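You operate a simulated robot arm through the tools that you are given. There is no shell and no other tool. Be economical: measure what you need, move in short steps, check, and stop when the job is done.

Carry out the task below with a simulated robot arm. There is one attempt and no reset: what you move stays moved.

Task
Make the black bike flat for storing: saddle right down, handlebars turned in line with the frame.
Fine: seat lever shut and stem knob tight again.

It is judged by the outcome, as a careful person would: the job done as asked, and still so three seconds after it is handed in. It fails if anything else is knocked over, pushed out of place, dropped, spilled or broken.

Robot
A 6-joint arm with a two-finger parallel gripper on a trunk, on a base that drives. Base frame: it is fixed to the floor where the robot stands at the start and does not move with it; the origin is under the middle of the robot, x ahead of it, y to its left, z up. Lengths are in m, angles in rad, forces in N, time in s.
With the tool pointing down near the work surface it reaches from about 0.32 to 0.82 m from the robot's upright axis, wherever it stands. Its first joint turns from -2.897 to 2.897 rad. Places, roughly: black bike brake knob [0.6, -0.3, 0.5]; black bike dynamo [0.8, -0.2, 0.4]; black bike fork and front wheel [-0.2, -0.5, 0.2]; black bike front lamp [-0.1, -0.5, 0.6]; black bike gear lever [0.4, -0.4, 0.6]; black bike handlebars [0, -0.5, 0.9]; black bike saddle [0.6, -0.3, 0.9]; black bike seat lever [0.5, -0.3, 0.7]; black bike seat post [0.6, -0.3, 0.8]; black bike stem [0.1, -0.5, 0.8]; black bike stem knob [0.1, -0.5, 1]. Payload 3.43 kg.
The tool frame sits at the grasp point between the pads (the TCP): z along the fingers, y along the line on which they close. The tips reach 0.034 m beyond it. The gripper opens to 0.128 m. The fingers are 0.024 m wide and 0.012 m thick; the gripper's body (0.048 by 0.13 m) begins 0.096 m behind the TCP.
Orientation is told as [roll, pitch, yaw] about the base's x, y, z axes, in that order, counted from this pose: with the fingers straight down and closing along the base's y, the tool's x points along the base's -x, its y along +y and its z along -z.

Tools
- The arm moves only by the tool drive_tool. Its argument "series" is a list of rows, each an object (a shift or turn left out is 0, a gripper value left out holds the last) with "turn": the turn, a rotation vector about the base's x, y, z in units of 180 degrees (1.0 is 180 degrees), a list of three; "linear": the shift along the base's x, y, z in units of 250 mm (1.0 is 250 mm), a list of three; "gripper": the opening, from 0 (shut) to 1 (fully open). In form: [{"turn": [wx, wy, wz], "linear": [dx, dy, dz], "gripper": gripper}, ...]. A call has 1 to 12 rows; each row is the pose to reach, as a shift and turn from the pose commanded when the call began. A call with a number of a shift or a turn outside -1 to 1 is refused whole. Rows are played at 5 a second. More than 0.05 m and 0.15 rad between two rows, or a gripper value outside its range, and nothing of the call is played. A pose out of reach is approached as far as the arm can. The call stops where the force on the tool passes 90 N (or 10 N more than at its start, if that is more) or the arm is blocked; 0.2 s more then pass. The fingers move at their own pace (about 0.045 m/s each) and stop on an object; they squeeze with about 36 N. The grip force told is the motor's: it shows also when the fingers shut on nothing. Time passes only in rows, and 0.2 s behind the last, so rows that repeat a pose let the fingers close. The reply holds the time, the measured pose of the TCP, the force on the tool along the base axes, the opening and the grip force, in the units named above and with some noise, with the torque about the TCP (base axes, N m) and any sound that the robot's microphone picked up.
- Cameras (640 x 400 px; columns grow to the right, rows downward): "scene" is now at [-0.0212, 0.0832, 1.5088]; the picture's right is [-0.88, -0.47, 0.00], its down [-0.32, 0.61, -0.72] and it looks along [0.34, -0.64, -0.69] (base axes); focal length 290 px, centre (320, 200). "wrist" rides on the gripper at [0.076, -0.011, -0.16] in the tool frame; the picture's right is [0.15, 0.99, 0.00], its down [-0.88, 0.13, -0.46] and it looks along [-0.45, 0.07, 0.89] (tool axes); focal length 234 px, centre (320, 200). There is no depth. A picture from a camera that has moved, and an enlarged one, comes with that camera's place and axes in the base frame and with its lens.
- grab_frame(camera): a new picture of that camera. The clock stands still meanwhile.
- base_move(legs): drives the robot by 1 to 6 legs, each [ahead, turn to the left] in m and rad, along the robot's own axes; the way and the turn of a leg run together, so that a leg with both is an arc; at most 1.5 m and 3.142 rad a leg. The arm and the cameras ride along, it lands a little off, and it stops where it bumps. It gives what a move gives.
- turn_head(pan, tilt): turns the head with the scene camera to pan (to the left, within 2.705 rad either way) and tilt (down, from -0.506 to 1.204), counted from straight ahead of the robot. It gives what a move gives.
- enlarge(camera, box): a new picture of the part [left, top, right, bottom] of that camera's present view, enlarged. The clock stands still meanwhile.
- hand_in(): hands the job in; it is judged then, once.

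Work in short steps. Places have to be worked out from the pictures, the camera data and where the tool is seen: move nearer, look again, correct. Check each grasp and each placing, and mend what went wrong. You have 120 turns and 78 pictures in all, those below and enlarged ones among them. Open the gripper and draw the arm clear of the work before you hand the job in, unless the task says otherwise; then end with one line.

The tools are called after "Request:" as name(argument=value, ...) on one line, values as JSON. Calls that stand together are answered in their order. drive_tool: Moves the arm, as the interface text tells. Its arguments: {"type":"object","properties":{"series":{"type":"array","items":{"type":"object","properties":{"turn":{"type":"array","items":{"type":"number"}},"linear":{"type":"array","items":{"type":"number"}},"gripper":{"type":"number"}}}}},"required":["series"]} The other tools are called the same way: base_move (legs) drives the base; turn_head (pan, tilt) turns the head that bears the scene camera; grab_frame (camera) takes a picture; enlarge (camera, box) takes an enlarged picture of a part of a camera's view; hand_in () hands the job in.

At the start:

```text
t: 0.0
position: [0.3666, -0.3107, 1.1826]
ee_rot: [0.0, 0.0, -0.001]
ft_force: [-0.9, -0.8, -0.3]
moment: [-0.01, 0.01, -0.01]
finger_gap: 0.1282
finger_force: 0.1
robot x, y, heading: [0.0011, -0.002, 0.001]
head pan, tilt: [-1.086, 0.763]
```

scene: 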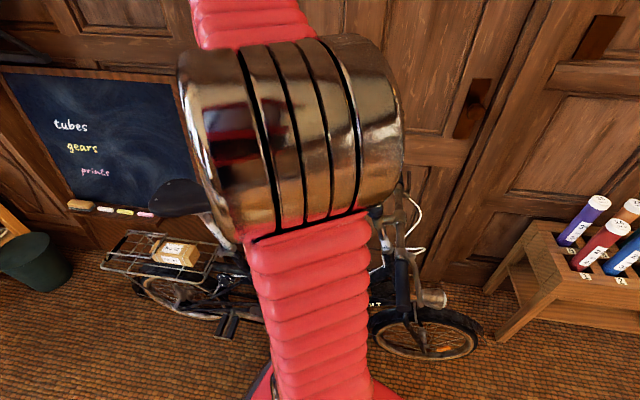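
wrist: 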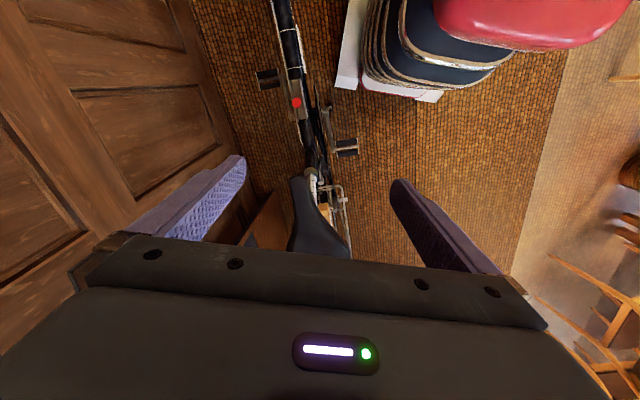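

The arm blocks the middle of the scene view. I'll pan the head toward the handlebar side first to see the stem.

Request:
turn_head(pan=-1.6, tilt=0.8)

Request:
grab_frame(camera="scene")

```text
t: 0.9
position: [0.3665, -0.3101, 1.1841]
ee_rot: [0.0, 0.0, -0.001]
ft_force: [-0.8, 1.0, -0.3]
moment: [-0.02, -0.01, 0.01]
finger_gap: 0.1279
finger_force: 0.0
robot x, y, heading: [0.0013, 0.0016, -0.003]
head pan, tilt: [-1.6, 0.799]
```

```text
75 pictures are left
camera scene: at [-0.0619, 0.0753, 1.5059], right [-1.0, 0.03, 0.0], down [0.02, 0.72, -0.7], along [-0.02, -0.7, -0.72], focal length 290 px, centre (320, 200)
```

scene: 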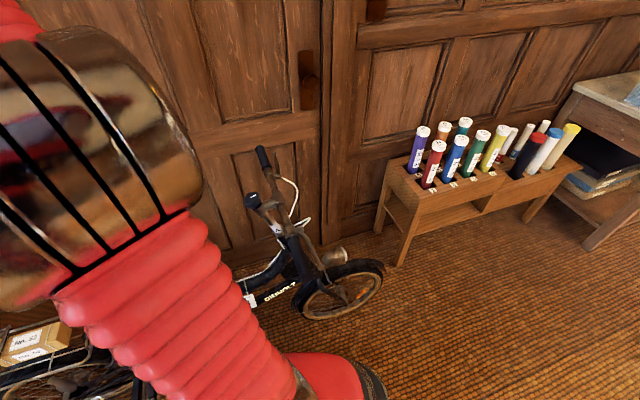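

Request:
enlarge(camera="scene", box=[220, 130, 400, 330])

Request:
enlarge(camera="wrist", box=[220, 0, 420, 260])

```text
2.00 times, centred on (310, 230) of scene
camera zoom: at [-0.0619, 0.0753, 1.5059], right [-1.0, 0.03, 0.0], down [0.02, 0.72, -0.7], along [-0.02, -0.7, -0.72], focal length 579 px, centre (340, 140)
```

zoom: 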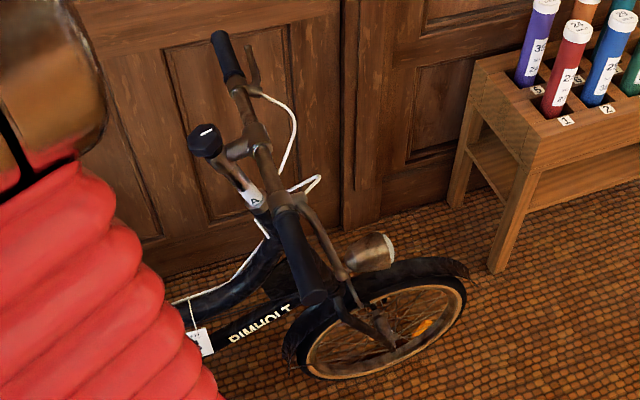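

```text
1.54 times, centred on (320, 130) of wrist
camera zoom: at [0.2909, -0.3214, 1.3437], right [-0.15, 0.99, 0.0], down [0.88, 0.13, 0.46], along [0.45, 0.07, -0.89], focal length 360 px, centre (320, 308)
```

zoom: 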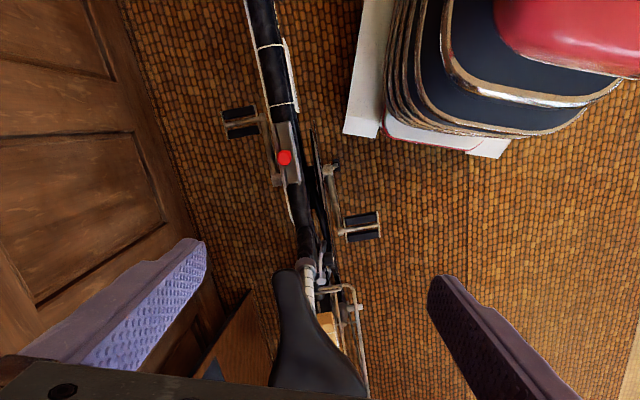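

The black knob of the stem shows near (0.1,-0.5,0.97) and one grip near the wall. I'll carry the arm, high, over to above the handlebars, so the wrist camera looks down there.

Request:
drive_tool(series=[{"linear": [-0.1, -0.12, 0.1]}, {"linear": [-0.25, -0.24, 0.2]}, {"linear": [-0.4, -0.36, 0.3]}, {"linear": [-0.55, -0.44, 0.4]}, {"linear": [-0.7, -0.5, 0.4]}, {"linear": [-0.85, -0.55, 0.4]}, {"linear": [-1, -0.6, 0.4]}])

Request:
grab_frame(camera="wrist")

Request:
grab_frame(camera="scene")

```text
refused: row 2 steps farther than a row can; nothing moved
```

```text
72 pictures are left
camera wrist: at [0.2909, -0.3214, 1.3437], right [-0.15, 0.99, 0.0], down [0.88, 0.13, 0.46], along [0.45, 0.07, -0.89], focal length 234 px, centre (320, 200)
```

wrist: 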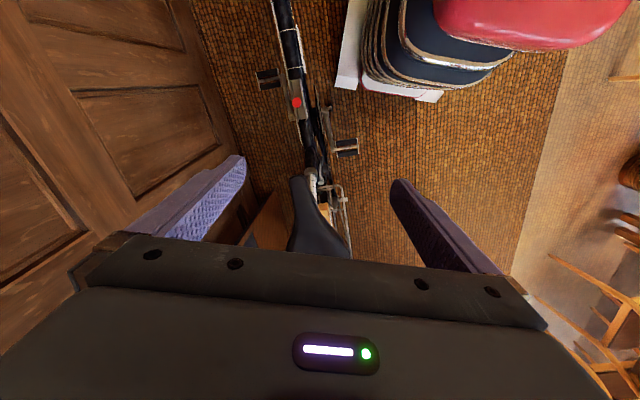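

```text
71 pictures are left
camera scene: at [-0.0619, 0.0753, 1.5059], right [-1.0, 0.03, 0.0], down [0.02, 0.72, -0.7], along [-0.02, -0.7, -0.72], focal length 290 px, centre (320, 200)
```

scene: 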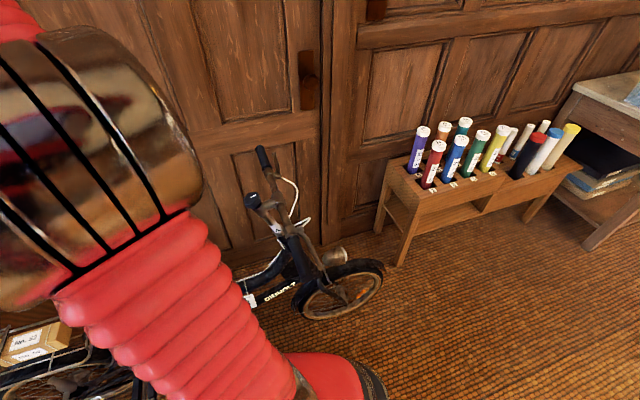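

Refused for a step too long; I repeat it with shorter rows (max 0.2 units each).

Request:
drive_tool(series=[{"linear": [-0.08, -0.08, 0.08]}, {"linear": [-0.16, -0.16, 0.16]}, {"linear": [-0.26, -0.24, 0.24]}, {"linear": [-0.36, -0.32, 0.32]}, {"linear": [-0.48, -0.4, 0.4]}, {"linear": [-0.6, -0.46, 0.4]}, {"linear": [-0.74, -0.5, 0.4]}, {"linear": [-0.88, -0.52, 0.4]}, {"linear": [-1, -0.54, 0.4]}])

```text
t: 2.9
position: [0.1167, -0.4435, 1.2839]
ee_rot: [0.0, 0.0, 0.0]
ft_force: [-0.6, 0.5, 1.0]
moment: [0.04, 0.0, 0.0]
finger_gap: 0.1281
finger_force: 0.1
robot x, y, heading: [-0.0016, 0.0007, 0.001]
head pan, tilt: [-1.6, 0.799]
```

Request:
drive_tool(series=[{"linear": [-0.18, 0, 0]}, {"linear": [-0.36, 0, 0]}, {"linear": [-0.54, 0, 0]}, {"linear": [-0.7, 0, 0]}])

Request:
turn_head(pan=-1.0, tilt=0.8)

Request:
grab_frame(camera="wrist")

Request:
grab_frame(camera="scene")

```text
t: 3.9
position: [-0.0584, -0.4457, 1.2838]
ee_rot: [-0.001, -0.001, 0.001]
ft_force: [0.5, 0.0, -0.2]
moment: [-0.02, 0.03, 0.03]
finger_gap: 0.1281
finger_force: 0.0
robot x, y, heading: [0.0032, -0.0024, -0.002]
head pan, tilt: [-1.6, 0.799]
```

```text
t: 4.9
position: [-0.0575, -0.446, 1.2829]
ee_rot: [0.0, 0.0, 0.0]
ft_force: [-0.9, 0.2, 0.3]
moment: [0.02, 0.0, 0.03]
finger_gap: 0.128
finger_force: 0.1
robot x, y, heading: [0.0002, 0.0027, 0.002]
head pan, tilt: [-1.0, 0.799]
```

```text
70 pictures are left
camera wrist: at [-0.1342, -0.4566, 1.4435], right [-0.15, 0.99, 0.0], down [0.88, 0.13, 0.46], along [0.45, 0.07, -0.89], focal length 234 px, centre (320, 200)
```

wrist: 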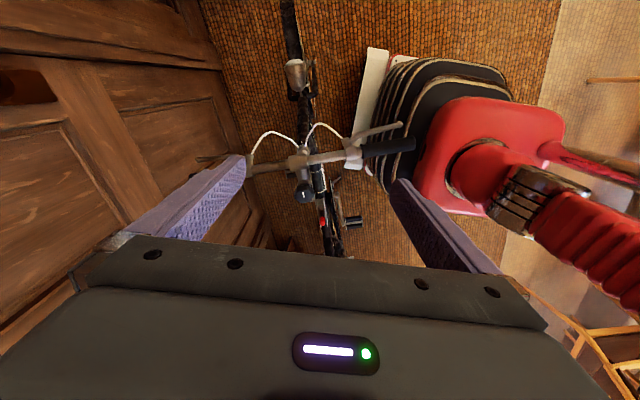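

```text
69 pictures are left
camera scene: at [-0.0164, 0.088, 1.5058], right [-0.84, -0.54, 0.0], down [-0.39, 0.6, -0.7], along [0.38, -0.59, -0.72], focal length 290 px, centre (320, 200)
```

scene: 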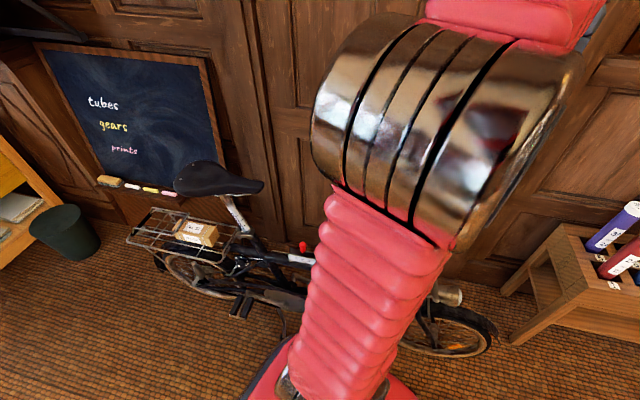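

Handlebars lie across the frame; the knob seems about (0.07,-0.46,1.0), with the bar clamp slightly ahead of it. Now I look closer at both the seat post and the bar.

Request:
enlarge(camera="scene", box=[150, 150, 310, 250])

Request:
enlarge(camera="wrist", box=[240, 60, 440, 260])

```text
4.00 times, centred on (230, 200) of scene
camera zoom: at [-0.0164, 0.088, 1.5058], right [-0.84, -0.54, 0.0], down [-0.39, 0.6, -0.7], along [0.38, -0.59, -0.72], focal length 1158 px, centre (680, 200)
```

zoom: 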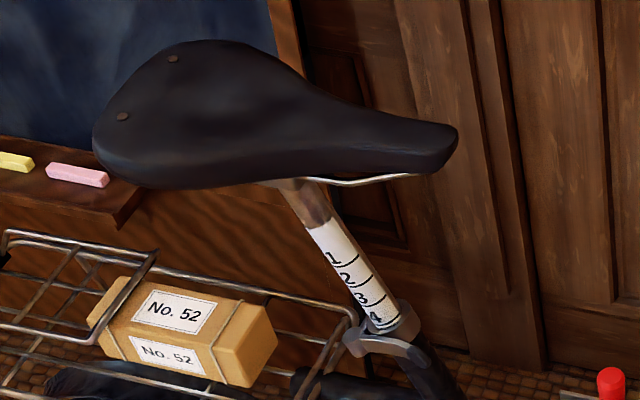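

```text
2.00 times, centred on (340, 160) of wrist
camera zoom: at [-0.1342, -0.4566, 1.4435], right [-0.15, 0.99, 0.0], down [0.88, 0.13, 0.46], along [0.45, 0.07, -0.89], focal length 468 px, centre (280, 280)
```

zoom: 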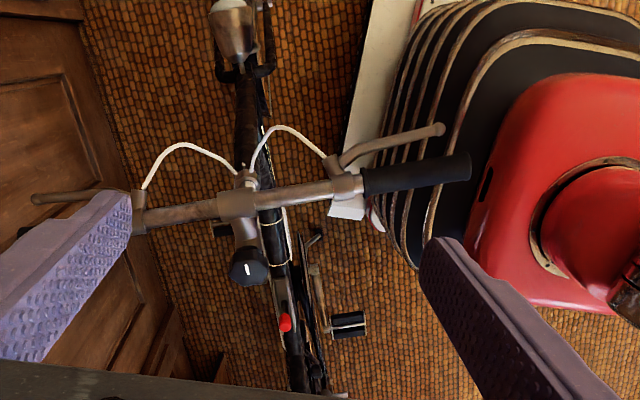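

The seat clamp lever is around (0.52,-0.285,0.7). I move the arm back toward there to view it with the wrist camera.

Request:
drive_tool(series=[{"linear": [0.18, 0, 0]}, {"linear": [0.36, 0, 0]}, {"linear": [0.54, 0, 0]}, {"linear": [0.7, 0.08, 0]}, {"linear": [0.86, 0.18, 0]}, {"linear": [1, 0.3, 0]}])

Request:
drive_tool(series=[{"linear": [0.12, 0.12, -0.1]}, {"linear": [0.24, 0.24, -0.2]}, {"linear": [0.24, 0.24, -0.4]}, {"linear": [0.24, 0.24, -0.6]}, {"linear": [0.24, 0.24, -0.8]}, {"linear": [0.24, 0.24, -1.0]}])

Request:
grab_frame(camera="wrist")

```text
t: 6.3
position: [0.1919, -0.372, 1.2833]
ee_rot: [0.0, -0.002, 0.002]
ft_force: [0.3, 0.0, -0.3]
moment: [0.04, -0.01, 0.01]
finger_gap: 0.1281
finger_force: 0.0
robot x, y, heading: [0.0015, -0.0044, 0.003]
head pan, tilt: [-1.0, 0.799]
```

```text
t: 7.7
position: [0.2514, -0.3111, 1.0324]
ee_rot: [0.001, 0.0, -0.001]
ft_force: [-0.7, 0.9, 1.2]
moment: [-0.01, 0.0, 0.0]
finger_gap: 0.1282
finger_force: 0.0
robot x, y, heading: [-0.0005, -0.0011, 0.003]
head pan, tilt: [-1.0, 0.799]
```

```text
66 pictures are left
camera wrist: at [0.175, -0.322, 1.1927], right [-0.15, 0.99, 0.0], down [0.88, 0.13, 0.46], along [0.45, 0.07, -0.89], focal length 234 px, centre (320, 200)
```

wrist: 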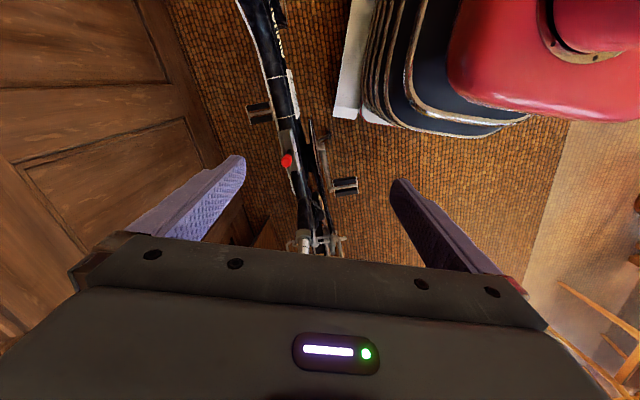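

I yaw the tool by -90° and go to the robot's side of the seat post, so the wrist camera looks across (-y) at the lever.

Request:
drive_tool(series=[{"linear": [0.09, 0.06, 0.02], "turn": [0, 0, -0.045]}, {"linear": [0.18, 0.12, 0.04], "turn": [0, 0, -0.09]}, {"linear": [0.27, 0.18, 0.06], "turn": [0, 0, -0.135]}, {"linear": [0.36, 0.24, 0.08], "turn": [0, 0, -0.18]}, {"linear": [0.45, 0.3, 0.08], "turn": [0, 0, -0.225]}, {"linear": [0.54, 0.36, 0.08], "turn": [0, 0, -0.27]}, {"linear": [0.63, 0.42, 0.08], "turn": [0, 0, -0.315]}, {"linear": [0.72, 0.48, 0.08], "turn": [0, 0, -0.36]}, {"linear": [0.81, 0.54, 0.08], "turn": [0, 0, -0.405]}, {"linear": [0.9, 0.6, 0.0], "turn": [0, 0, -0.45]}, {"linear": [0.98, 0.66, -0.1], "turn": [0, 0, -0.495]}, {"linear": [0.98, 0.66, -0.28], "turn": [0, 0, -0.5]}])

Request:
grab_frame(camera="wrist")

Request:
grab_frame(camera="scene")

```text
t: 10.3
position: [0.4972, -0.1451, 0.9636]
ee_rot: [-0.001, -0.001, -1.573]
ft_force: [0.3, -1.5, 0.0]
moment: [0.03, -0.02, 0.0]
finger_gap: 0.1282
finger_force: 0.0
robot x, y, heading: [-0.001, -0.0021, -0.0]
head pan, tilt: [-1.0, 0.799]
```

```text
65 pictures are left
camera wrist: at [0.4857, -0.0683, 1.1234], right [0.99, 0.15, 0.0], down [0.13, -0.88, 0.46], along [0.07, -0.45, -0.89], focal length 234 px, centre (320, 200)
```

wrist: 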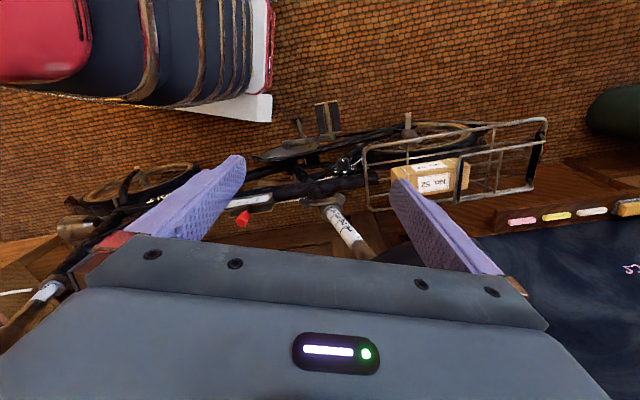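

```text
64 pictures are left
camera scene: at [-0.016, 0.0881, 1.5058], right [-0.84, -0.54, 0.0], down [-0.39, 0.6, -0.7], along [0.38, -0.59, -0.72], focal length 290 px, centre (320, 200)
```

scene: 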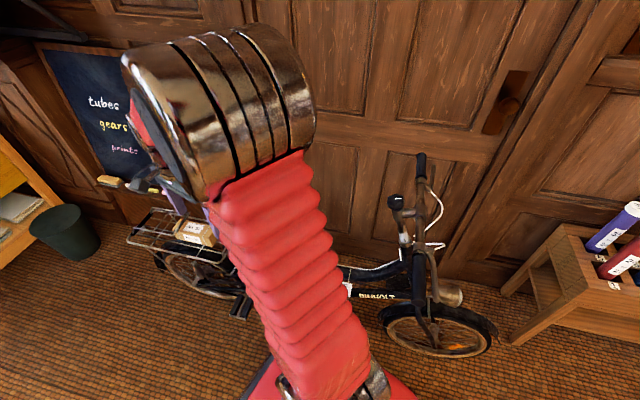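

Request:
enlarge(camera="wrist", box=[280, 140, 400, 260])

Request:
enlarge(camera="scene", box=[360, 140, 500, 350])

```text
3.33 times, centred on (340, 200) of wrist
camera zoom: at [0.4857, -0.0683, 1.1234], right [0.99, 0.15, 0.0], down [0.13, -0.88, 0.46], along [0.07, -0.45, -0.89], focal length 781 px, centre (253, 200)
```

zoom: 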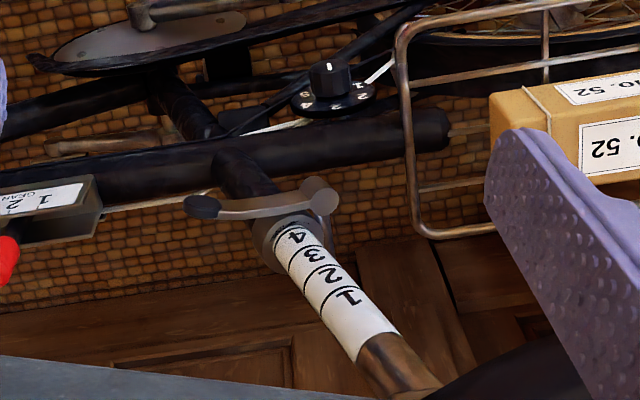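

```text
1.90 times, centred on (430, 245) of scene
camera zoom: at [-0.016, 0.0881, 1.5058], right [-0.84, -0.54, 0.0], down [-0.39, 0.6, -0.7], along [0.38, -0.59, -0.72], focal length 551 px, centre (110, 114)
```

zoom: 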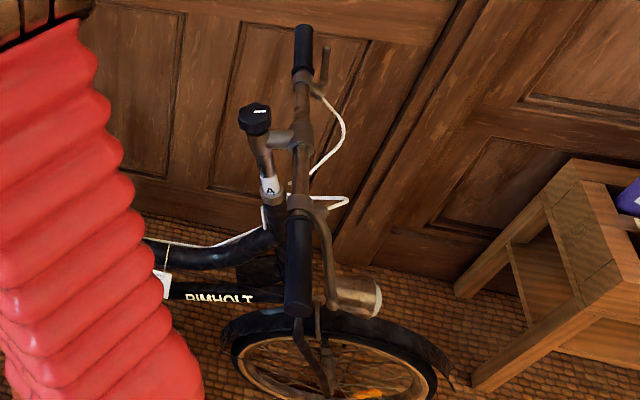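

The lever's pivot is near (0.56,-0.273,0.70), its black tip near (0.488,-0.292,0.70), and it lies along the frame, whose axis runs ~0.33 rad off base x. I'll come from the front above with fingers closing across it; first swing up and yaw.

Request:
drive_tool(series=[{"linear": [0, 0, 0.15], "turn": [0, 0, 0.047]}, {"linear": [-0.03, 0, 0.3], "turn": [0, 0, 0.094]}, {"linear": [-0.08, -0.04, 0.42], "turn": [0, 0, 0.141]}, {"linear": [-0.14, -0.1, 0.46], "turn": [0, 0, 0.188]}, {"linear": [-0.2, -0.16, 0.46], "turn": [0, 0, 0.235]}, {"linear": [-0.26, -0.22, 0.46], "turn": [0, 0, 0.282]}, {"linear": [-0.32, -0.28, 0.46], "turn": [0, 0, 0.329]}, {"linear": [-0.38, -0.35, 0.46], "turn": [0, 0, 0.376]}, {"linear": [-0.44, -0.42, 0.46], "turn": [0, 0, 0.423]}, {"linear": [-0.5, -0.49, 0.46], "turn": [0, 0, 0.47]}, {"linear": [-0.56, -0.56, 0.46], "turn": [0, 0, 0.517]}, {"linear": [-0.6, -0.63, 0.46], "turn": [0, 0, 0.564]}])

```text
t: 12.9
position: [0.347, -0.3021, 1.0788]
ee_rot: [0.001, 0.001, 0.203]
ft_force: [0.5, -0.3, 0.2]
moment: [0.04, 0.02, -0.02]
finger_gap: 0.1281
finger_force: 0.1
robot x, y, heading: [0.0025, -0.0005, -0.004]
head pan, tilt: [-1.0, 0.799]
```

Now finish the yaw, tilt the tool 34° so it points down and rearward, and descend partway with a look.

Request:
drive_tool(series=[{"turn": [0.01, -0.037, 0.008]}, {"turn": [0.02, -0.074, 0.016]}, {"turn": [0.03, -0.111, 0.024]}, {"turn": [0.04, -0.148, 0.032], "gripper": 0.6}, {"turn": [0.05, -0.185, 0.0404]}, {"turn": [0.05, -0.185, 0.0404], "linear": [0.03, -0.02, -0.18]}, {"turn": [0.05, -0.185, 0.0404], "linear": [0.06, -0.04, -0.36]}, {"turn": [0.05, -0.185, 0.0404], "linear": [0.1, -0.06, -0.54]}, {"turn": [0.05, -0.185, 0.0404], "linear": [0.14, -0.08, -0.72]}, {"turn": [0.05, -0.185, 0.0404], "linear": [0.18, -0.09, -0.9]}])

Request:
grab_frame(camera="wrist")

Request:
grab_frame(camera="scene")

```text
t: 15.1
position: [0.3904, -0.328, 0.8538]
ee_rot: [-0.002, -0.601, 0.334]
ft_force: [0.0, -0.4, -0.2]
moment: [0.0, 0.0, 0.02]
finger_gap: 0.0767
finger_force: 0.0
robot x, y, heading: [0.0008, -0.003, -0.002]
head pan, tilt: [-1.0, 0.799]
```

```text
61 pictures are left
camera wrist: at [0.2492, -0.3859, 0.9422], right [-0.44, 0.9, -0.08], down [0.4, 0.28, 0.87], along [0.81, 0.35, -0.48], focal length 234 px, centre (320, 200)
```

wrist: 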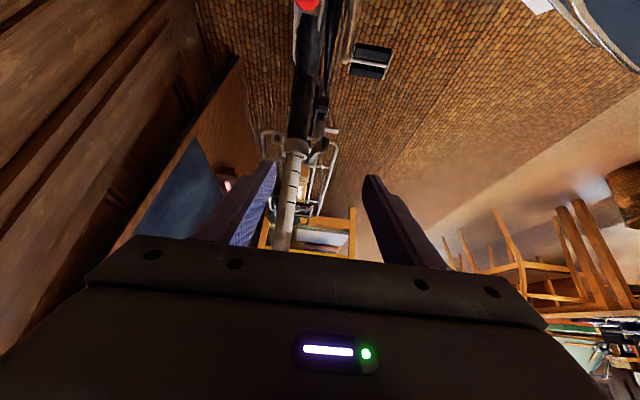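

```text
60 pictures are left
camera scene: at [-0.0162, 0.088, 1.5059], right [-0.84, -0.54, 0.0], down [-0.39, 0.6, -0.7], along [0.38, -0.59, -0.72], focal length 290 px, centre (320, 200)
```

scene: 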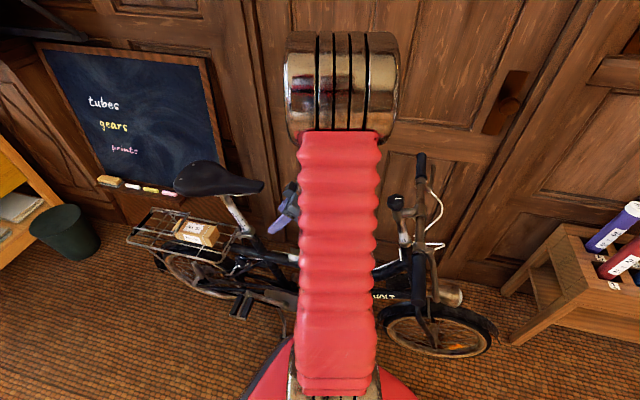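

Request:
enlarge(camera="wrist", box=[240, 60, 400, 260])

Request:
enlarge(camera="scene", box=[200, 180, 320, 280])

```text
2.00 times, centred on (320, 160) of wrist
camera zoom: at [0.2492, -0.3859, 0.9422], right [-0.44, 0.9, -0.08], down [0.4, 0.28, 0.87], along [0.81, 0.35, -0.48], focal length 468 px, centre (320, 280)
```

zoom: 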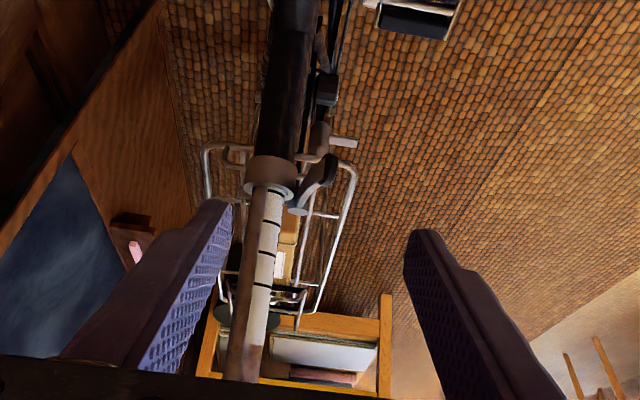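

```text
4.00 times, centred on (260, 230) of scene
camera zoom: at [-0.0162, 0.088, 1.5059], right [-0.84, -0.54, 0.0], down [-0.39, 0.6, -0.7], along [0.38, -0.59, -0.72], focal length 1158 px, centre (560, 80)
```

zoom: 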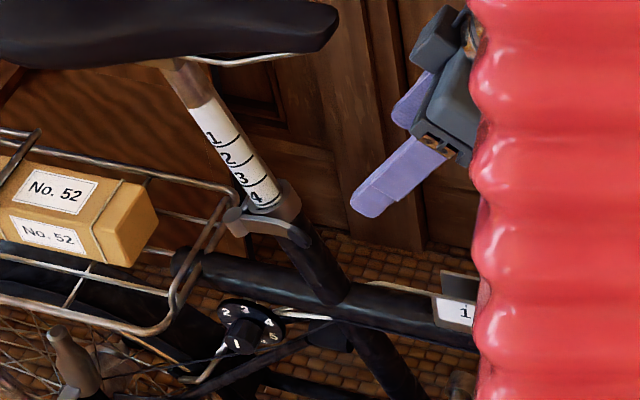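

From two views the lever tip is at about (0.480,-0.288,0.715), pivot (0.557,-0.28,0.70), post axis (0.54,-0.315). I narrow the gripper and advance along the tool axis most of the way.

Request:
drive_tool(series=[{"linear": [0.08, 0.04, -0.13], "gripper": 0.42}, {"linear": [0.16, 0.07, -0.26]}, {"linear": [0.24, 0.105, -0.38]}, {"linear": [0.27, 0.12, -0.42]}])

Request:
enlarge(camera="wrist", box=[240, 60, 400, 260])

Request:
enlarge(camera="scene", box=[200, 180, 320, 280])

```text
t: 16.1
position: [0.4603, -0.2952, 0.7494]
ee_rot: [-0.002, -0.601, 0.332]
ft_force: [-0.1, -0.1, 0.0]
moment: [0.02, -0.02, 0.01]
finger_gap: 0.0536
finger_force: 0.1
robot x, y, heading: [0.0017, -0.0021, -0.002]
head pan, tilt: [-1.0, 0.799]
```

```text
2.00 times, centred on (320, 160) of wrist
camera zoom: at [0.3184, -0.3557, 0.8384], right [-0.44, 0.9, -0.08], down [0.4, 0.28, 0.87], along [0.81, 0.35, -0.48], focal length 468 px, centre (320, 280)
```

zoom: 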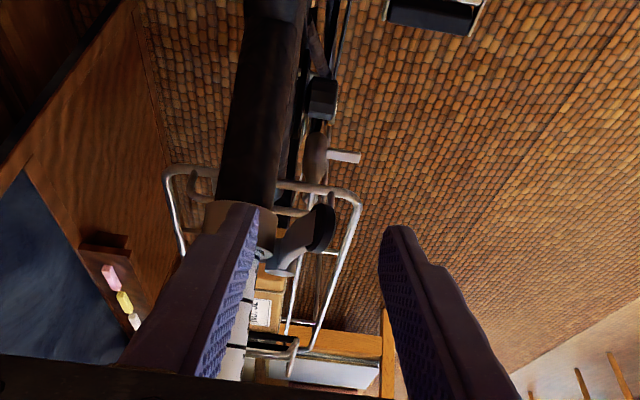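

```text
4.00 times, centred on (260, 230) of scene
camera zoom: at [-0.016, 0.0881, 1.5058], right [-0.84, -0.54, 0.0], down [-0.39, 0.6, -0.7], along [0.38, -0.59, -0.72], focal length 1158 px, centre (560, 80)
```

zoom: 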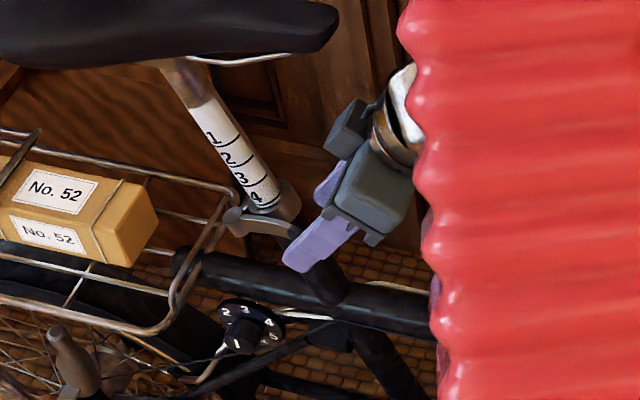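

The lever tip sits centred between the fingertips. Advance the last 3.5 cm and close.

Request:
drive_tool(series=[{"linear": [0.04, 0.012, -0.065]}, {"linear": [0.075, 0.022, -0.125]}, {"linear": [0.075, 0.022, -0.125], "gripper": 0}, {"linear": [0.075, 0.022, -0.125]}, {"linear": [0.075, 0.022, -0.125]}, {"linear": [0.075, 0.022, -0.125]}])

Request:
enlarge(camera="wrist", box=[240, 60, 400, 260])

```text
t: 17.5
position: [0.4785, -0.2918, 0.7174]
ee_rot: [-0.003, -0.601, 0.329]
ft_force: [5.4, -17.3, -4.3]
moment: [-0.69, -0.5, -1.12]
finger_gap: 0.0157
finger_force: 44.9
robot x, y, heading: [0.0002, -0.0004, -0.002]
head pan, tilt: [-1.0, 0.799]
```

```text
2.00 times, centred on (320, 160) of wrist
camera zoom: at [0.3374, -0.3513, 0.8069], right [-0.43, 0.9, -0.09], down [0.4, 0.28, 0.87], along [0.81, 0.34, -0.48], focal length 468 px, centre (320, 280)
```

zoom: 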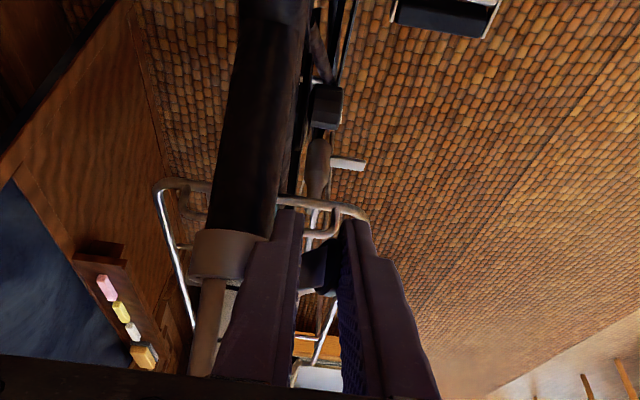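

Gripped (15.7 mm, 45 N). Now I swing the lever outward about its pivot, axis parallel to the post, by 20° as a test.

Request:
drive_tool(series=[{"linear": [-0.004, 0.039, -0.003], "turn": [-0.0123, -0.004, -0.0367]}, {"linear": [-0.004, 0.077, -0.008], "turn": [-0.0245, -0.0084, -0.0733]}, {"linear": [0.001, 0.11, -0.013], "turn": [-0.035, -0.012, -0.105]}])

Request:
enlarge(camera="wrist", box=[240, 60, 400, 260])

```text
t: 18.3
position: [0.4814, -0.2737, 0.7241]
ee_rot: [-0.116, -0.604, 0.068]
ft_force: [-21.3, -20.3, -21.2]
moment: [-0.74, 0.79, -1.45]
finger_gap: 0.0111
finger_force: 45.2
out of reach, approached as far as the arm can: row 3
robot x, y, heading: [0.0005, -0.0016, 0.002]
head pan, tilt: [-1.0, 0.799]
```

```text
2.00 times, centred on (320, 160) of wrist
camera zoom: at [0.3289, -0.2752, 0.8138], right [-0.12, 0.98, -0.18], down [0.47, 0.21, 0.86], along [0.88, 0.02, -0.48], focal length 468 px, centre (320, 280)
```

zoom: 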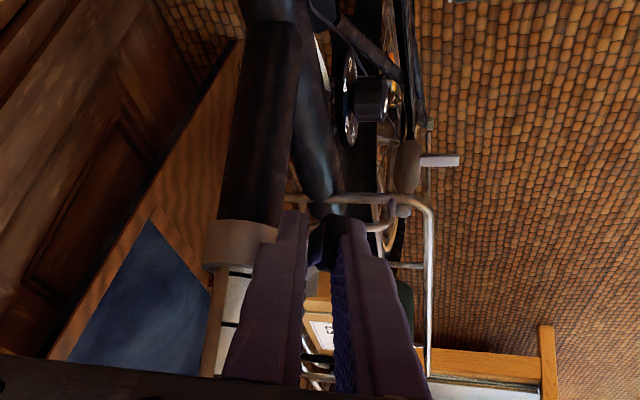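

The wrist runs out of reach (too near the robot's own axis). I'll let go, retract, and check where the lever is and what's behind the robot, to back the base off.

Request:
drive_tool(series=[{"gripper": 0.35}, {"gripper": 0.35}, {"gripper": 0.35}, {"linear": [-0.06, -0.004, 0.09]}, {"linear": [-0.14, -0.01, 0.2]}, {"linear": [-0.24, -0.02, 0.34]}])

Request:
enlarge(camera="scene", box=[200, 180, 320, 280])

Request:
turn_head(pan=2.6, tilt=0.7)

Request:
grab_frame(camera="scene")

```text
t: 19.7
position: [0.4247, -0.278, 0.8113]
ee_rot: [-0.142, -0.614, 0.081]
ft_force: [0.1, 0.0, 0.1]
moment: [-0.01, -0.01, -0.03]
finger_gap: 0.0447
finger_force: 0.1
robot x, y, heading: [-0.0017, -0.0018, -0.001]
head pan, tilt: [-1.0, 0.799]
```

```text
4.00 times, centred on (260, 230) of scene
camera zoom: at [-0.0157, 0.0881, 1.5058], right [-0.84, -0.54, 0.0], down [-0.39, 0.6, -0.7], along [0.38, -0.59, -0.72], focal length 1158 px, centre (560, 80)
```

zoom: 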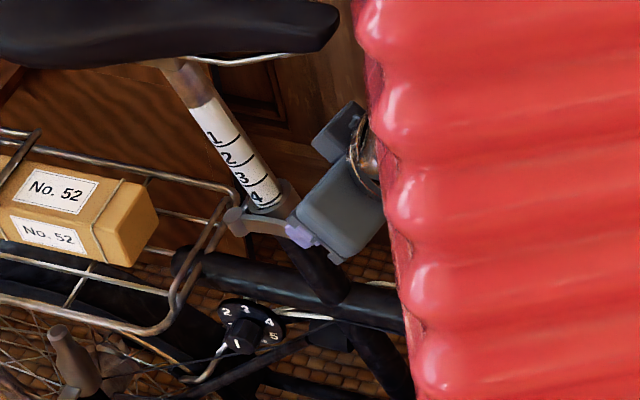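

```text
t: 22.7
position: [0.4249, -0.2786, 0.8108]
ee_rot: [-0.143, -0.615, 0.083]
ft_force: [0.4, -0.3, 0.2]
moment: [-0.02, 0.0, 0.02]
finger_gap: 0.0448
finger_force: 0.1
robot x, y, heading: [0.0008, -0.001, -0.002]
head pan, tilt: [2.601, 0.7]
```

```text
52 pictures are left
camera scene: at [-0.1324, 0.1998, 1.5141], right [0.52, 0.86, 0.0], down [0.55, -0.33, -0.77], along [-0.66, 0.39, -0.64], focal length 290 px, centre (320, 200)
```

scene: 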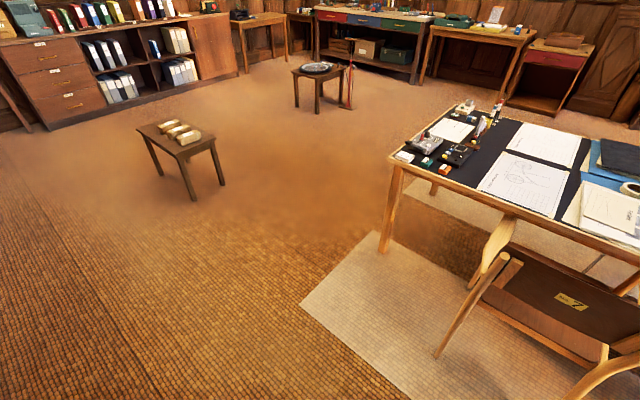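

There's free floor behind the robot. I raise the arm and back the base off 0.12 m to get room.

Request:
drive_tool(series=[{"linear": [0, 0, 0.18]}, {"linear": [0, 0, 0.36]}, {"linear": [0, 0, 0.54]}, {"linear": [0, 0, 0.72]}, {"linear": [0, 0, 0.9]}])

Request:
base_move(legs=[[-0.12, 0]])

Request:
turn_head(pan=-0.75, tilt=0.8)

Request:
grab_frame(camera="scene")

```text
t: 23.9
position: [0.4266, -0.2778, 1.0367]
ee_rot: [-0.141, -0.614, 0.081]
ft_force: [0.5, 0.0, -0.5]
moment: [0.0, 0.02, 0.0]
finger_gap: 0.0448
finger_force: 0.1
robot x, y, heading: [-0.002, -0.0041, 0.001]
head pan, tilt: [2.601, 0.7]
```

```text
t: 25.4
position: [0.3056, -0.2782, 1.0362]
ee_rot: [-0.141, -0.617, 0.083]
ft_force: [0.0, 0.0, 0.2]
moment: [-0.03, 0.01, 0.01]
finger_gap: 0.0448
finger_force: 0.1
robot x, y, heading: [-0.118, -0.0022, -0.007]
head pan, tilt: [2.601, 0.7]
```

```text
t: 28.2
position: [0.3049, -0.278, 1.0372]
ee_rot: [-0.142, -0.616, 0.082]
ft_force: [0.0, -0.2, -0.2]
moment: [0.05, -0.01, -0.04]
finger_gap: 0.0446
finger_force: 0.1
robot x, y, heading: [-0.1193, 0.0005, -0.0]
head pan, tilt: [-0.75, 0.799]
```

```text
51 pictures are left
camera scene: at [-0.1207, 0.101, 1.5058], right [-0.68, -0.73, 0.0], down [-0.52, 0.49, -0.7], along [0.51, -0.48, -0.72], focal length 290 px, centre (320, 200)
```

scene: 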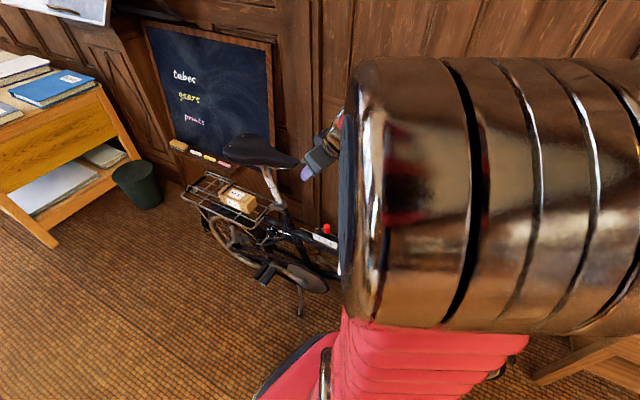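

Request:
enlarge(camera="scene", box=[220, 130, 340, 250])

```text
3.33 times, centred on (280, 190) of scene
camera zoom: at [-0.1207, 0.101, 1.5058], right [-0.68, -0.73, 0.0], down [-0.52, 0.49, -0.7], along [0.51, -0.48, -0.72], focal length 965 px, centre (453, 233)
```

zoom: 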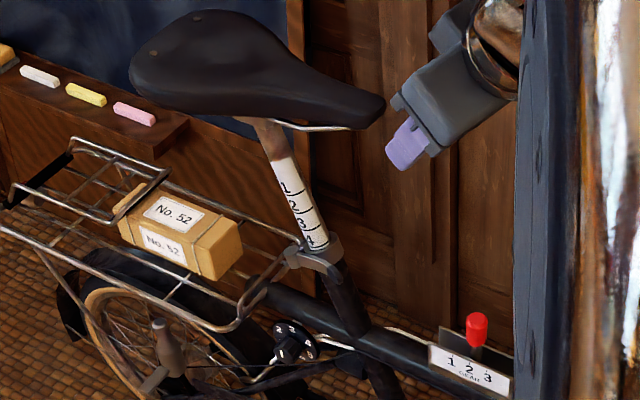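

I return to a stand-off in front of the lever with the wrist, in the current orientation, and look.

Request:
drive_tool(series=[{"linear": [0.077, 0.002, -0.16], "gripper": 0.42}, {"linear": [0.154, 0.004, -0.32]}, {"linear": [0.231, 0.006, -0.48]}, {"linear": [0.31, 0.008, -0.64]}, {"linear": [0.387, 0.01, -0.8]}, {"linear": [0.464, 0.012, -0.96]}])

Request:
enlarge(camera="wrist", box=[240, 60, 400, 260])

```text
t: 29.6
position: [0.4218, -0.2753, 0.7964]
ee_rot: [-0.141, -0.614, 0.082]
ft_force: [0.1, -0.3, 0.4]
moment: [0.0, -0.01, 0.01]
finger_gap: 0.0537
finger_force: 0.1
robot x, y, heading: [-0.1162, -0.0003, -0.001]
head pan, tilt: [-0.75, 0.799]
```

```text
2.00 times, centred on (320, 160) of wrist
camera zoom: at [0.2671, -0.2759, 0.8833], right [-0.12, 0.97, -0.2], down [0.45, 0.23, 0.86], along [0.88, 0.01, -0.47], focal length 468 px, centre (320, 280)
```

zoom: 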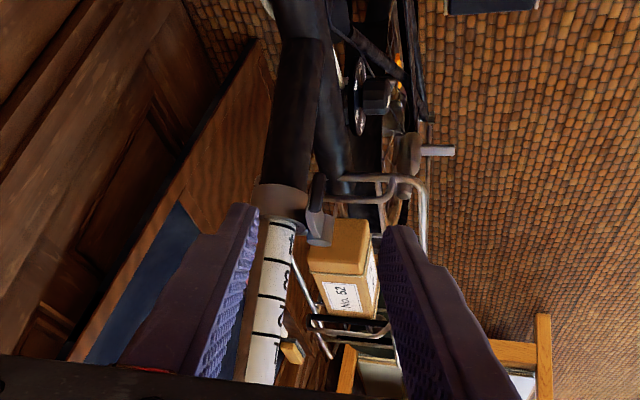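

The lever tip is still at ~(0.478,-0.287,0.715) – it hadn't latched open. With more room now I regrip it and swing further.

Request:
drive_tool(series=[{"linear": [0.08, -0.015, -0.11]}, {"linear": [0.16, -0.03, -0.21]}, {"linear": [0.228, -0.04, -0.315]}, {"linear": [0.228, -0.04, -0.315], "gripper": 0}, {"linear": [0.228, -0.04, -0.315]}, {"linear": [0.228, -0.04, -0.315]}, {"linear": [0.228, -0.04, -0.315]}])

Request:
enlarge(camera="wrist", box=[240, 60, 400, 260])

Request:
enlarge(camera="scene", box=[220, 130, 340, 250])

```text
t: 31.2
position: [0.4788, -0.2874, 0.718]
ee_rot: [-0.141, -0.616, 0.08]
ft_force: [3.7, -7.9, -3.8]
moment: [-0.18, -0.21, -0.7]
finger_gap: 0.006
finger_force: 36.7
robot x, y, heading: [-0.1215, -0.0046, 0.0]
head pan, tilt: [-0.75, 0.799]
```

```text
2.00 times, centred on (320, 160) of wrist
camera zoom: at [0.3242, -0.2873, 0.8046], right [-0.12, 0.97, -0.2], down [0.45, 0.23, 0.86], along [0.88, 0.01, -0.47], focal length 468 px, centre (320, 280)
```

zoom: 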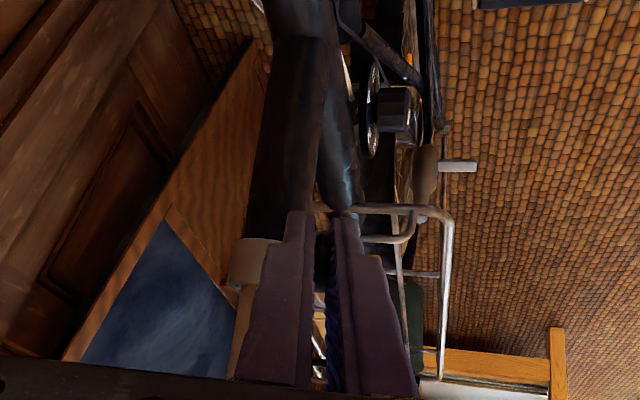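

```text
3.33 times, centred on (280, 190) of scene
camera zoom: at [-0.1201, 0.1008, 1.5059], right [-0.68, -0.73, 0.0], down [-0.52, 0.49, -0.7], along [0.51, -0.48, -0.72], focal length 965 px, centre (453, 233)
```

zoom: 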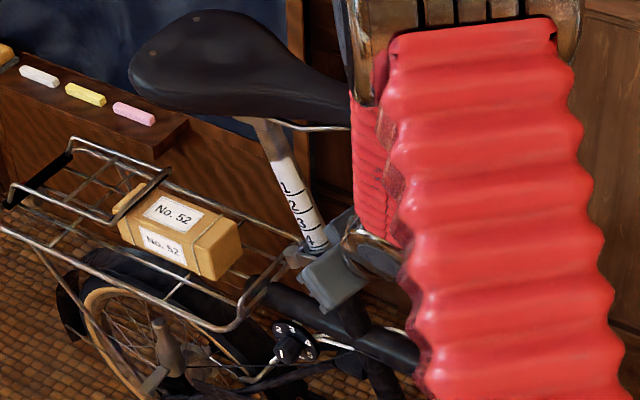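

The grip is thin (6 mm), only the very end. I reopen, go ~12 mm further on, and close again.

Request:
drive_tool(series=[{"gripper": 0.3}, {"gripper": 0.3}, {"linear": [0.045, 0.004, -0.035]}, {"linear": [0.045, 0.004, -0.035], "gripper": 0}, {"linear": [0.045, 0.004, -0.035]}, {"linear": [0.045, 0.004, -0.035]}, {"linear": [0.045, 0.004, -0.035]}])

```text
t: 32.8
position: [0.4895, -0.284, 0.7077]
ee_rot: [-0.14, -0.614, 0.081]
ft_force: [-4.2, -4.6, 2.2]
moment: [0.28, 0.2, -0.13]
finger_gap: 0.0075
finger_force: 41.8
robot x, y, heading: [-0.1216, 0.0031, 0.003]
head pan, tilt: [-0.75, 0.799]
```

Held at 7.5 mm with 42 N. Now swing outward about the pivot in 8° rows up to 40°.

Request:
drive_tool(series=[{"linear": [0, 0.037, -0.004], "turn": [-0.014, -0.0048, -0.0419]}, {"linear": [0.005, 0.074, -0.01], "turn": [-0.028, -0.0096, -0.0838]}, {"linear": [0.014, 0.108, -0.017], "turn": [-0.042, -0.0144, -0.1257]}, {"linear": [0.029, 0.142, -0.026], "turn": [-0.056, -0.0192, -0.1676]}, {"linear": [0.047, 0.173, -0.036], "turn": [-0.07, -0.024, -0.2095]}])

Request:
enlarge(camera="wrist", box=[240, 60, 400, 260])

```text
t: 33.6
position: [0.4926, -0.2805, 0.7098]
ee_rot: [-0.107, -0.563, -0.169]
ft_force: [-9.0, 33.0, 7.8]
moment: [1.11, -0.09, 2.32]
finger_gap: 0.013
finger_force: 44.9
out of reach, approached as far as the arm can: row 1, 2, 3, 4
robot x, y, heading: [-0.1191, -0.0007, -0.0]
head pan, tilt: [-0.75, 0.799]
stopped in row 4: the force on the tool passed its limit at 106 N (the readings are from after the stop); the commanded pose is now the measured one
```

```text
2.00 times, centred on (320, 160) of wrist
camera zoom: at [0.346, -0.2494, 0.8057], right [0.1, 0.98, -0.17], down [0.53, 0.09, 0.84], along [0.84, -0.17, -0.51], focal length 468 px, centre (320, 280)
```

zoom: 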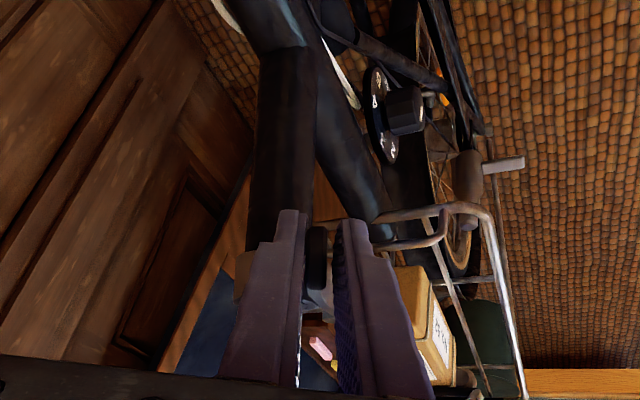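

The pull was stopped by force with hardly any motion, and rows flagged out of reach. I release, back out, and test the same rotation in free air to tell a joint limit from a stiff lever.

Request:
drive_tool(series=[{"gripper": 0.35}, {"gripper": 0.35}, {"gripper": 0.35}, {"linear": [-0.09, 0.02, 0.1]}, {"linear": [-0.2, 0.03, 0.2]}])

Request:
drive_tool(series=[{"linear": [0, 0.1, 0]}, {"linear": [0, 0.2, 0]}, {"linear": [0, 0.3, 0]}])

Request:
enlarge(camera="wrist", box=[160, 60, 400, 260])

```text
t: 34.8
position: [0.4446, -0.2777, 0.7617]
ee_rot: [-0.104, -0.57, -0.179]
ft_force: [0.2, -0.1, -0.3]
moment: [-0.02, -0.01, -0.01]
finger_gap: 0.0447
finger_force: 0.0
robot x, y, heading: [-0.1209, -0.0028, 0.001]
head pan, tilt: [-0.75, 0.799]
```

```text
t: 35.6
position: [0.4492, -0.2094, 0.7694]
ee_rot: [-0.051, -0.547, -0.203]
ft_force: [-0.1, 1.5, -0.5]
moment: [0.02, 0.01, -0.02]
finger_gap: 0.0447
finger_force: 0.1
out of reach, approached as far as the arm can: row 2, 3
robot x, y, heading: [-0.1229, -0.0008, -0.004]
head pan, tilt: [-0.75, 0.799]
```

```text
2.00 times, centred on (280, 160) of wrist
camera zoom: at [0.3037, -0.1821, 0.8673], right [0.1, 0.99, -0.12], down [0.54, 0.04, 0.84], along [0.84, -0.15, -0.53], focal length 468 px, centre (400, 280)
```

zoom: 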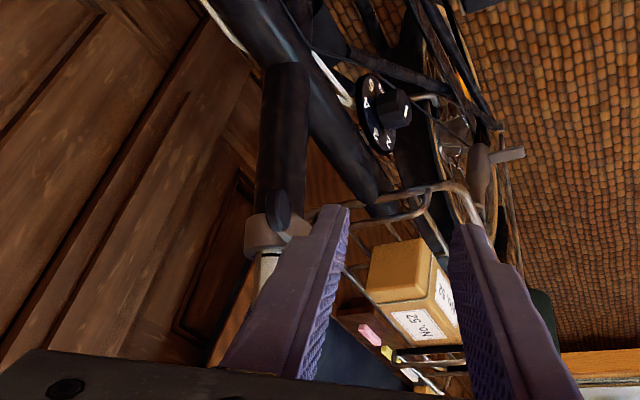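

It's a joint limit (tilted tool too close to the robot). Raise, back the base off another 0.13 m.

Request:
drive_tool(series=[{"linear": [-0.04, -0.1, 0.12]}, {"linear": [-0.08, -0.2, 0.26]}, {"linear": [-0.08, -0.2, 0.44]}, {"linear": [-0.08, -0.2, 0.62]}])

Request:
base_move(legs=[[-0.13, 0]])

```text
t: 36.8
position: [0.464, -0.2363, 0.9454]
ee_rot: [0.186, -0.731, -0.472]
ft_force: [0.6, 0.5, 0.4]
moment: [-0.01, 0.01, -0.03]
finger_gap: 0.0445
finger_force: 0.1
out of reach, approached as far as the arm can: row 1, 3
robot x, y, heading: [-0.121, 0.0006, 0.001]
head pan, tilt: [-0.75, 0.799]
stopped in row 4: the arm was blocked; the commanded pose is now the measured one
```

```text
t: 38.3
position: [0.333, -0.2349, 0.9454]
ee_rot: [0.187, -0.731, -0.472]
ft_force: [0.3, 0.1, -0.7]
moment: [0.01, -0.01, 0.01]
finger_gap: 0.0447
finger_force: 0.0
robot x, y, heading: [-0.253, 0.0007, -0.005]
head pan, tilt: [-0.75, 0.799]
```

The arm flagged "blocked" while rising; check the picture to see everything's intact.

Request:
turn_head(pan=-0.65, tilt=0.8)

Request:
grab_frame(camera="scene")

```text
t: 39.0
position: [0.3332, -0.2355, 0.9459]
ee_rot: [0.186, -0.732, -0.474]
ft_force: [-0.7, 0.2, -0.2]
moment: [0.01, -0.01, 0.03]
finger_gap: 0.0447
finger_force: 0.1
robot x, y, heading: [-0.2508, -0.004, 0.003]
head pan, tilt: [-0.649, 0.799]
```

```text
44 pictures are left
camera scene: at [-0.2459, 0.1073, 1.5058], right [-0.61, -0.8, 0.0], down [-0.57, 0.43, -0.7], along [0.55, -0.42, -0.72], focal length 290 px, centre (320, 200)
```

scene: 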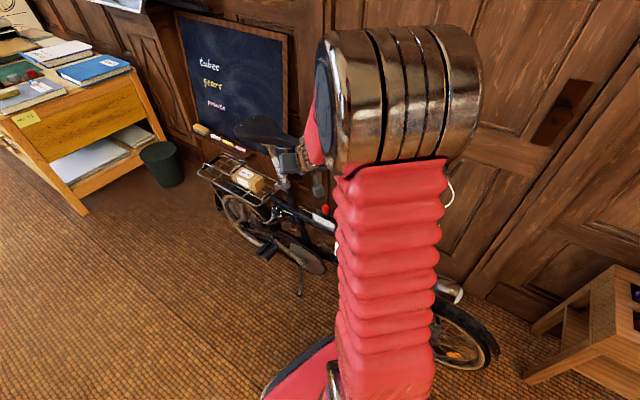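

All intact. Now set the orientation to yaw 0, pitch -0.6 and go to a stand-off 0.1 m before the lever tip.

Request:
drive_tool(series=[{"turn": [-0.0119, 0.0172, 0.0377], "gripper": 0.42}, {"turn": [-0.0238, 0.0344, 0.0755]}, {"turn": [-0.0357, 0.0516, 0.1132]}, {"turn": [-0.0357, 0.0516, 0.1132], "linear": [0.06, -0.1, -0.1]}, {"turn": [-0.0357, 0.0516, 0.1132], "linear": [0.14, -0.16, -0.24]}, {"turn": [-0.0357, 0.0516, 0.1132], "linear": [0.24, -0.19, -0.38]}, {"turn": [-0.0357, 0.0516, 0.1132], "linear": [0.31, -0.2, -0.5]}, {"turn": [-0.0357, 0.0516, 0.1132], "linear": [0.362, -0.208, -0.594]}])

Request:
enlarge(camera="wrist", box=[240, 60, 400, 260])

Request:
enlarge(camera="scene", box=[220, 100, 340, 220])

```text
t: 40.8
position: [0.4239, -0.2879, 0.7983]
ee_rot: [0.0, -0.599, 0.0]
ft_force: [-0.2, 1.3, -0.1]
moment: [-0.02, -0.01, -0.02]
finger_gap: 0.0539
finger_force: 0.0
robot x, y, heading: [-0.2531, 0.0011, -0.001]
head pan, tilt: [-0.649, 0.799]
```

```text
2.00 times, centred on (320, 160) of wrist
camera zoom: at [0.2705, -0.2992, 0.8877], right [-0.12, 0.99, -0.08], down [0.47, 0.13, 0.87], along [0.88, 0.07, -0.48], focal length 468 px, centre (320, 280)
```

zoom: 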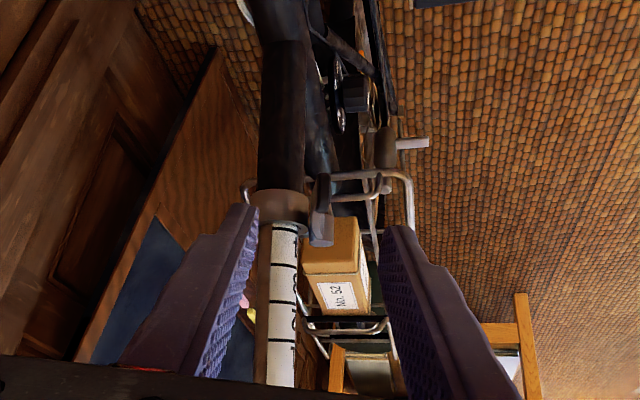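

```text
3.33 times, centred on (280, 160) of scene
camera zoom: at [-0.2458, 0.1073, 1.5058], right [-0.61, -0.8, 0.0], down [-0.57, 0.43, -0.7], along [0.55, -0.42, -0.72], focal length 965 px, centre (453, 333)
```

zoom: 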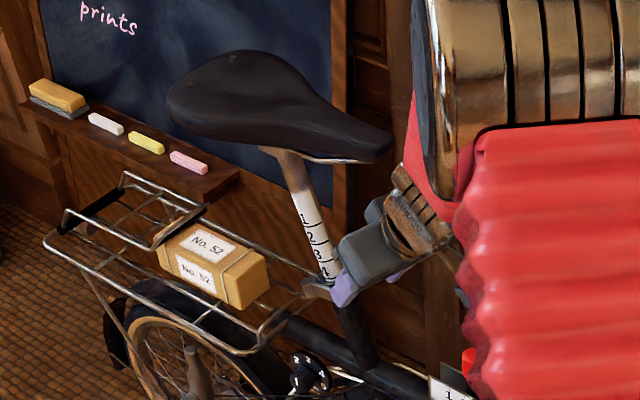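

Lever tip centred again. Advance and grip.

Request:
drive_tool(series=[{"linear": [0.1, 0.003, -0.15]}, {"linear": [0.18, 0.005, -0.26]}, {"linear": [0.256, 0.008, -0.355]}, {"linear": [0.256, 0.008, -0.355], "gripper": 0}, {"linear": [0.256, 0.008, -0.355]}, {"linear": [0.256, 0.008, -0.355]}, {"linear": [0.256, 0.008, -0.355]}])

```text
t: 42.4
position: [0.4871, -0.2872, 0.7101]
ee_rot: [-0.003, -0.6, -0.002]
ft_force: [4.2, -12.9, -5.1]
moment: [-0.89, 0.81, -0.79]
finger_gap: 0.0088
finger_force: 39.0
robot x, y, heading: [-0.2464, -0.0026, -0.003]
head pan, tilt: [-0.649, 0.799]
```

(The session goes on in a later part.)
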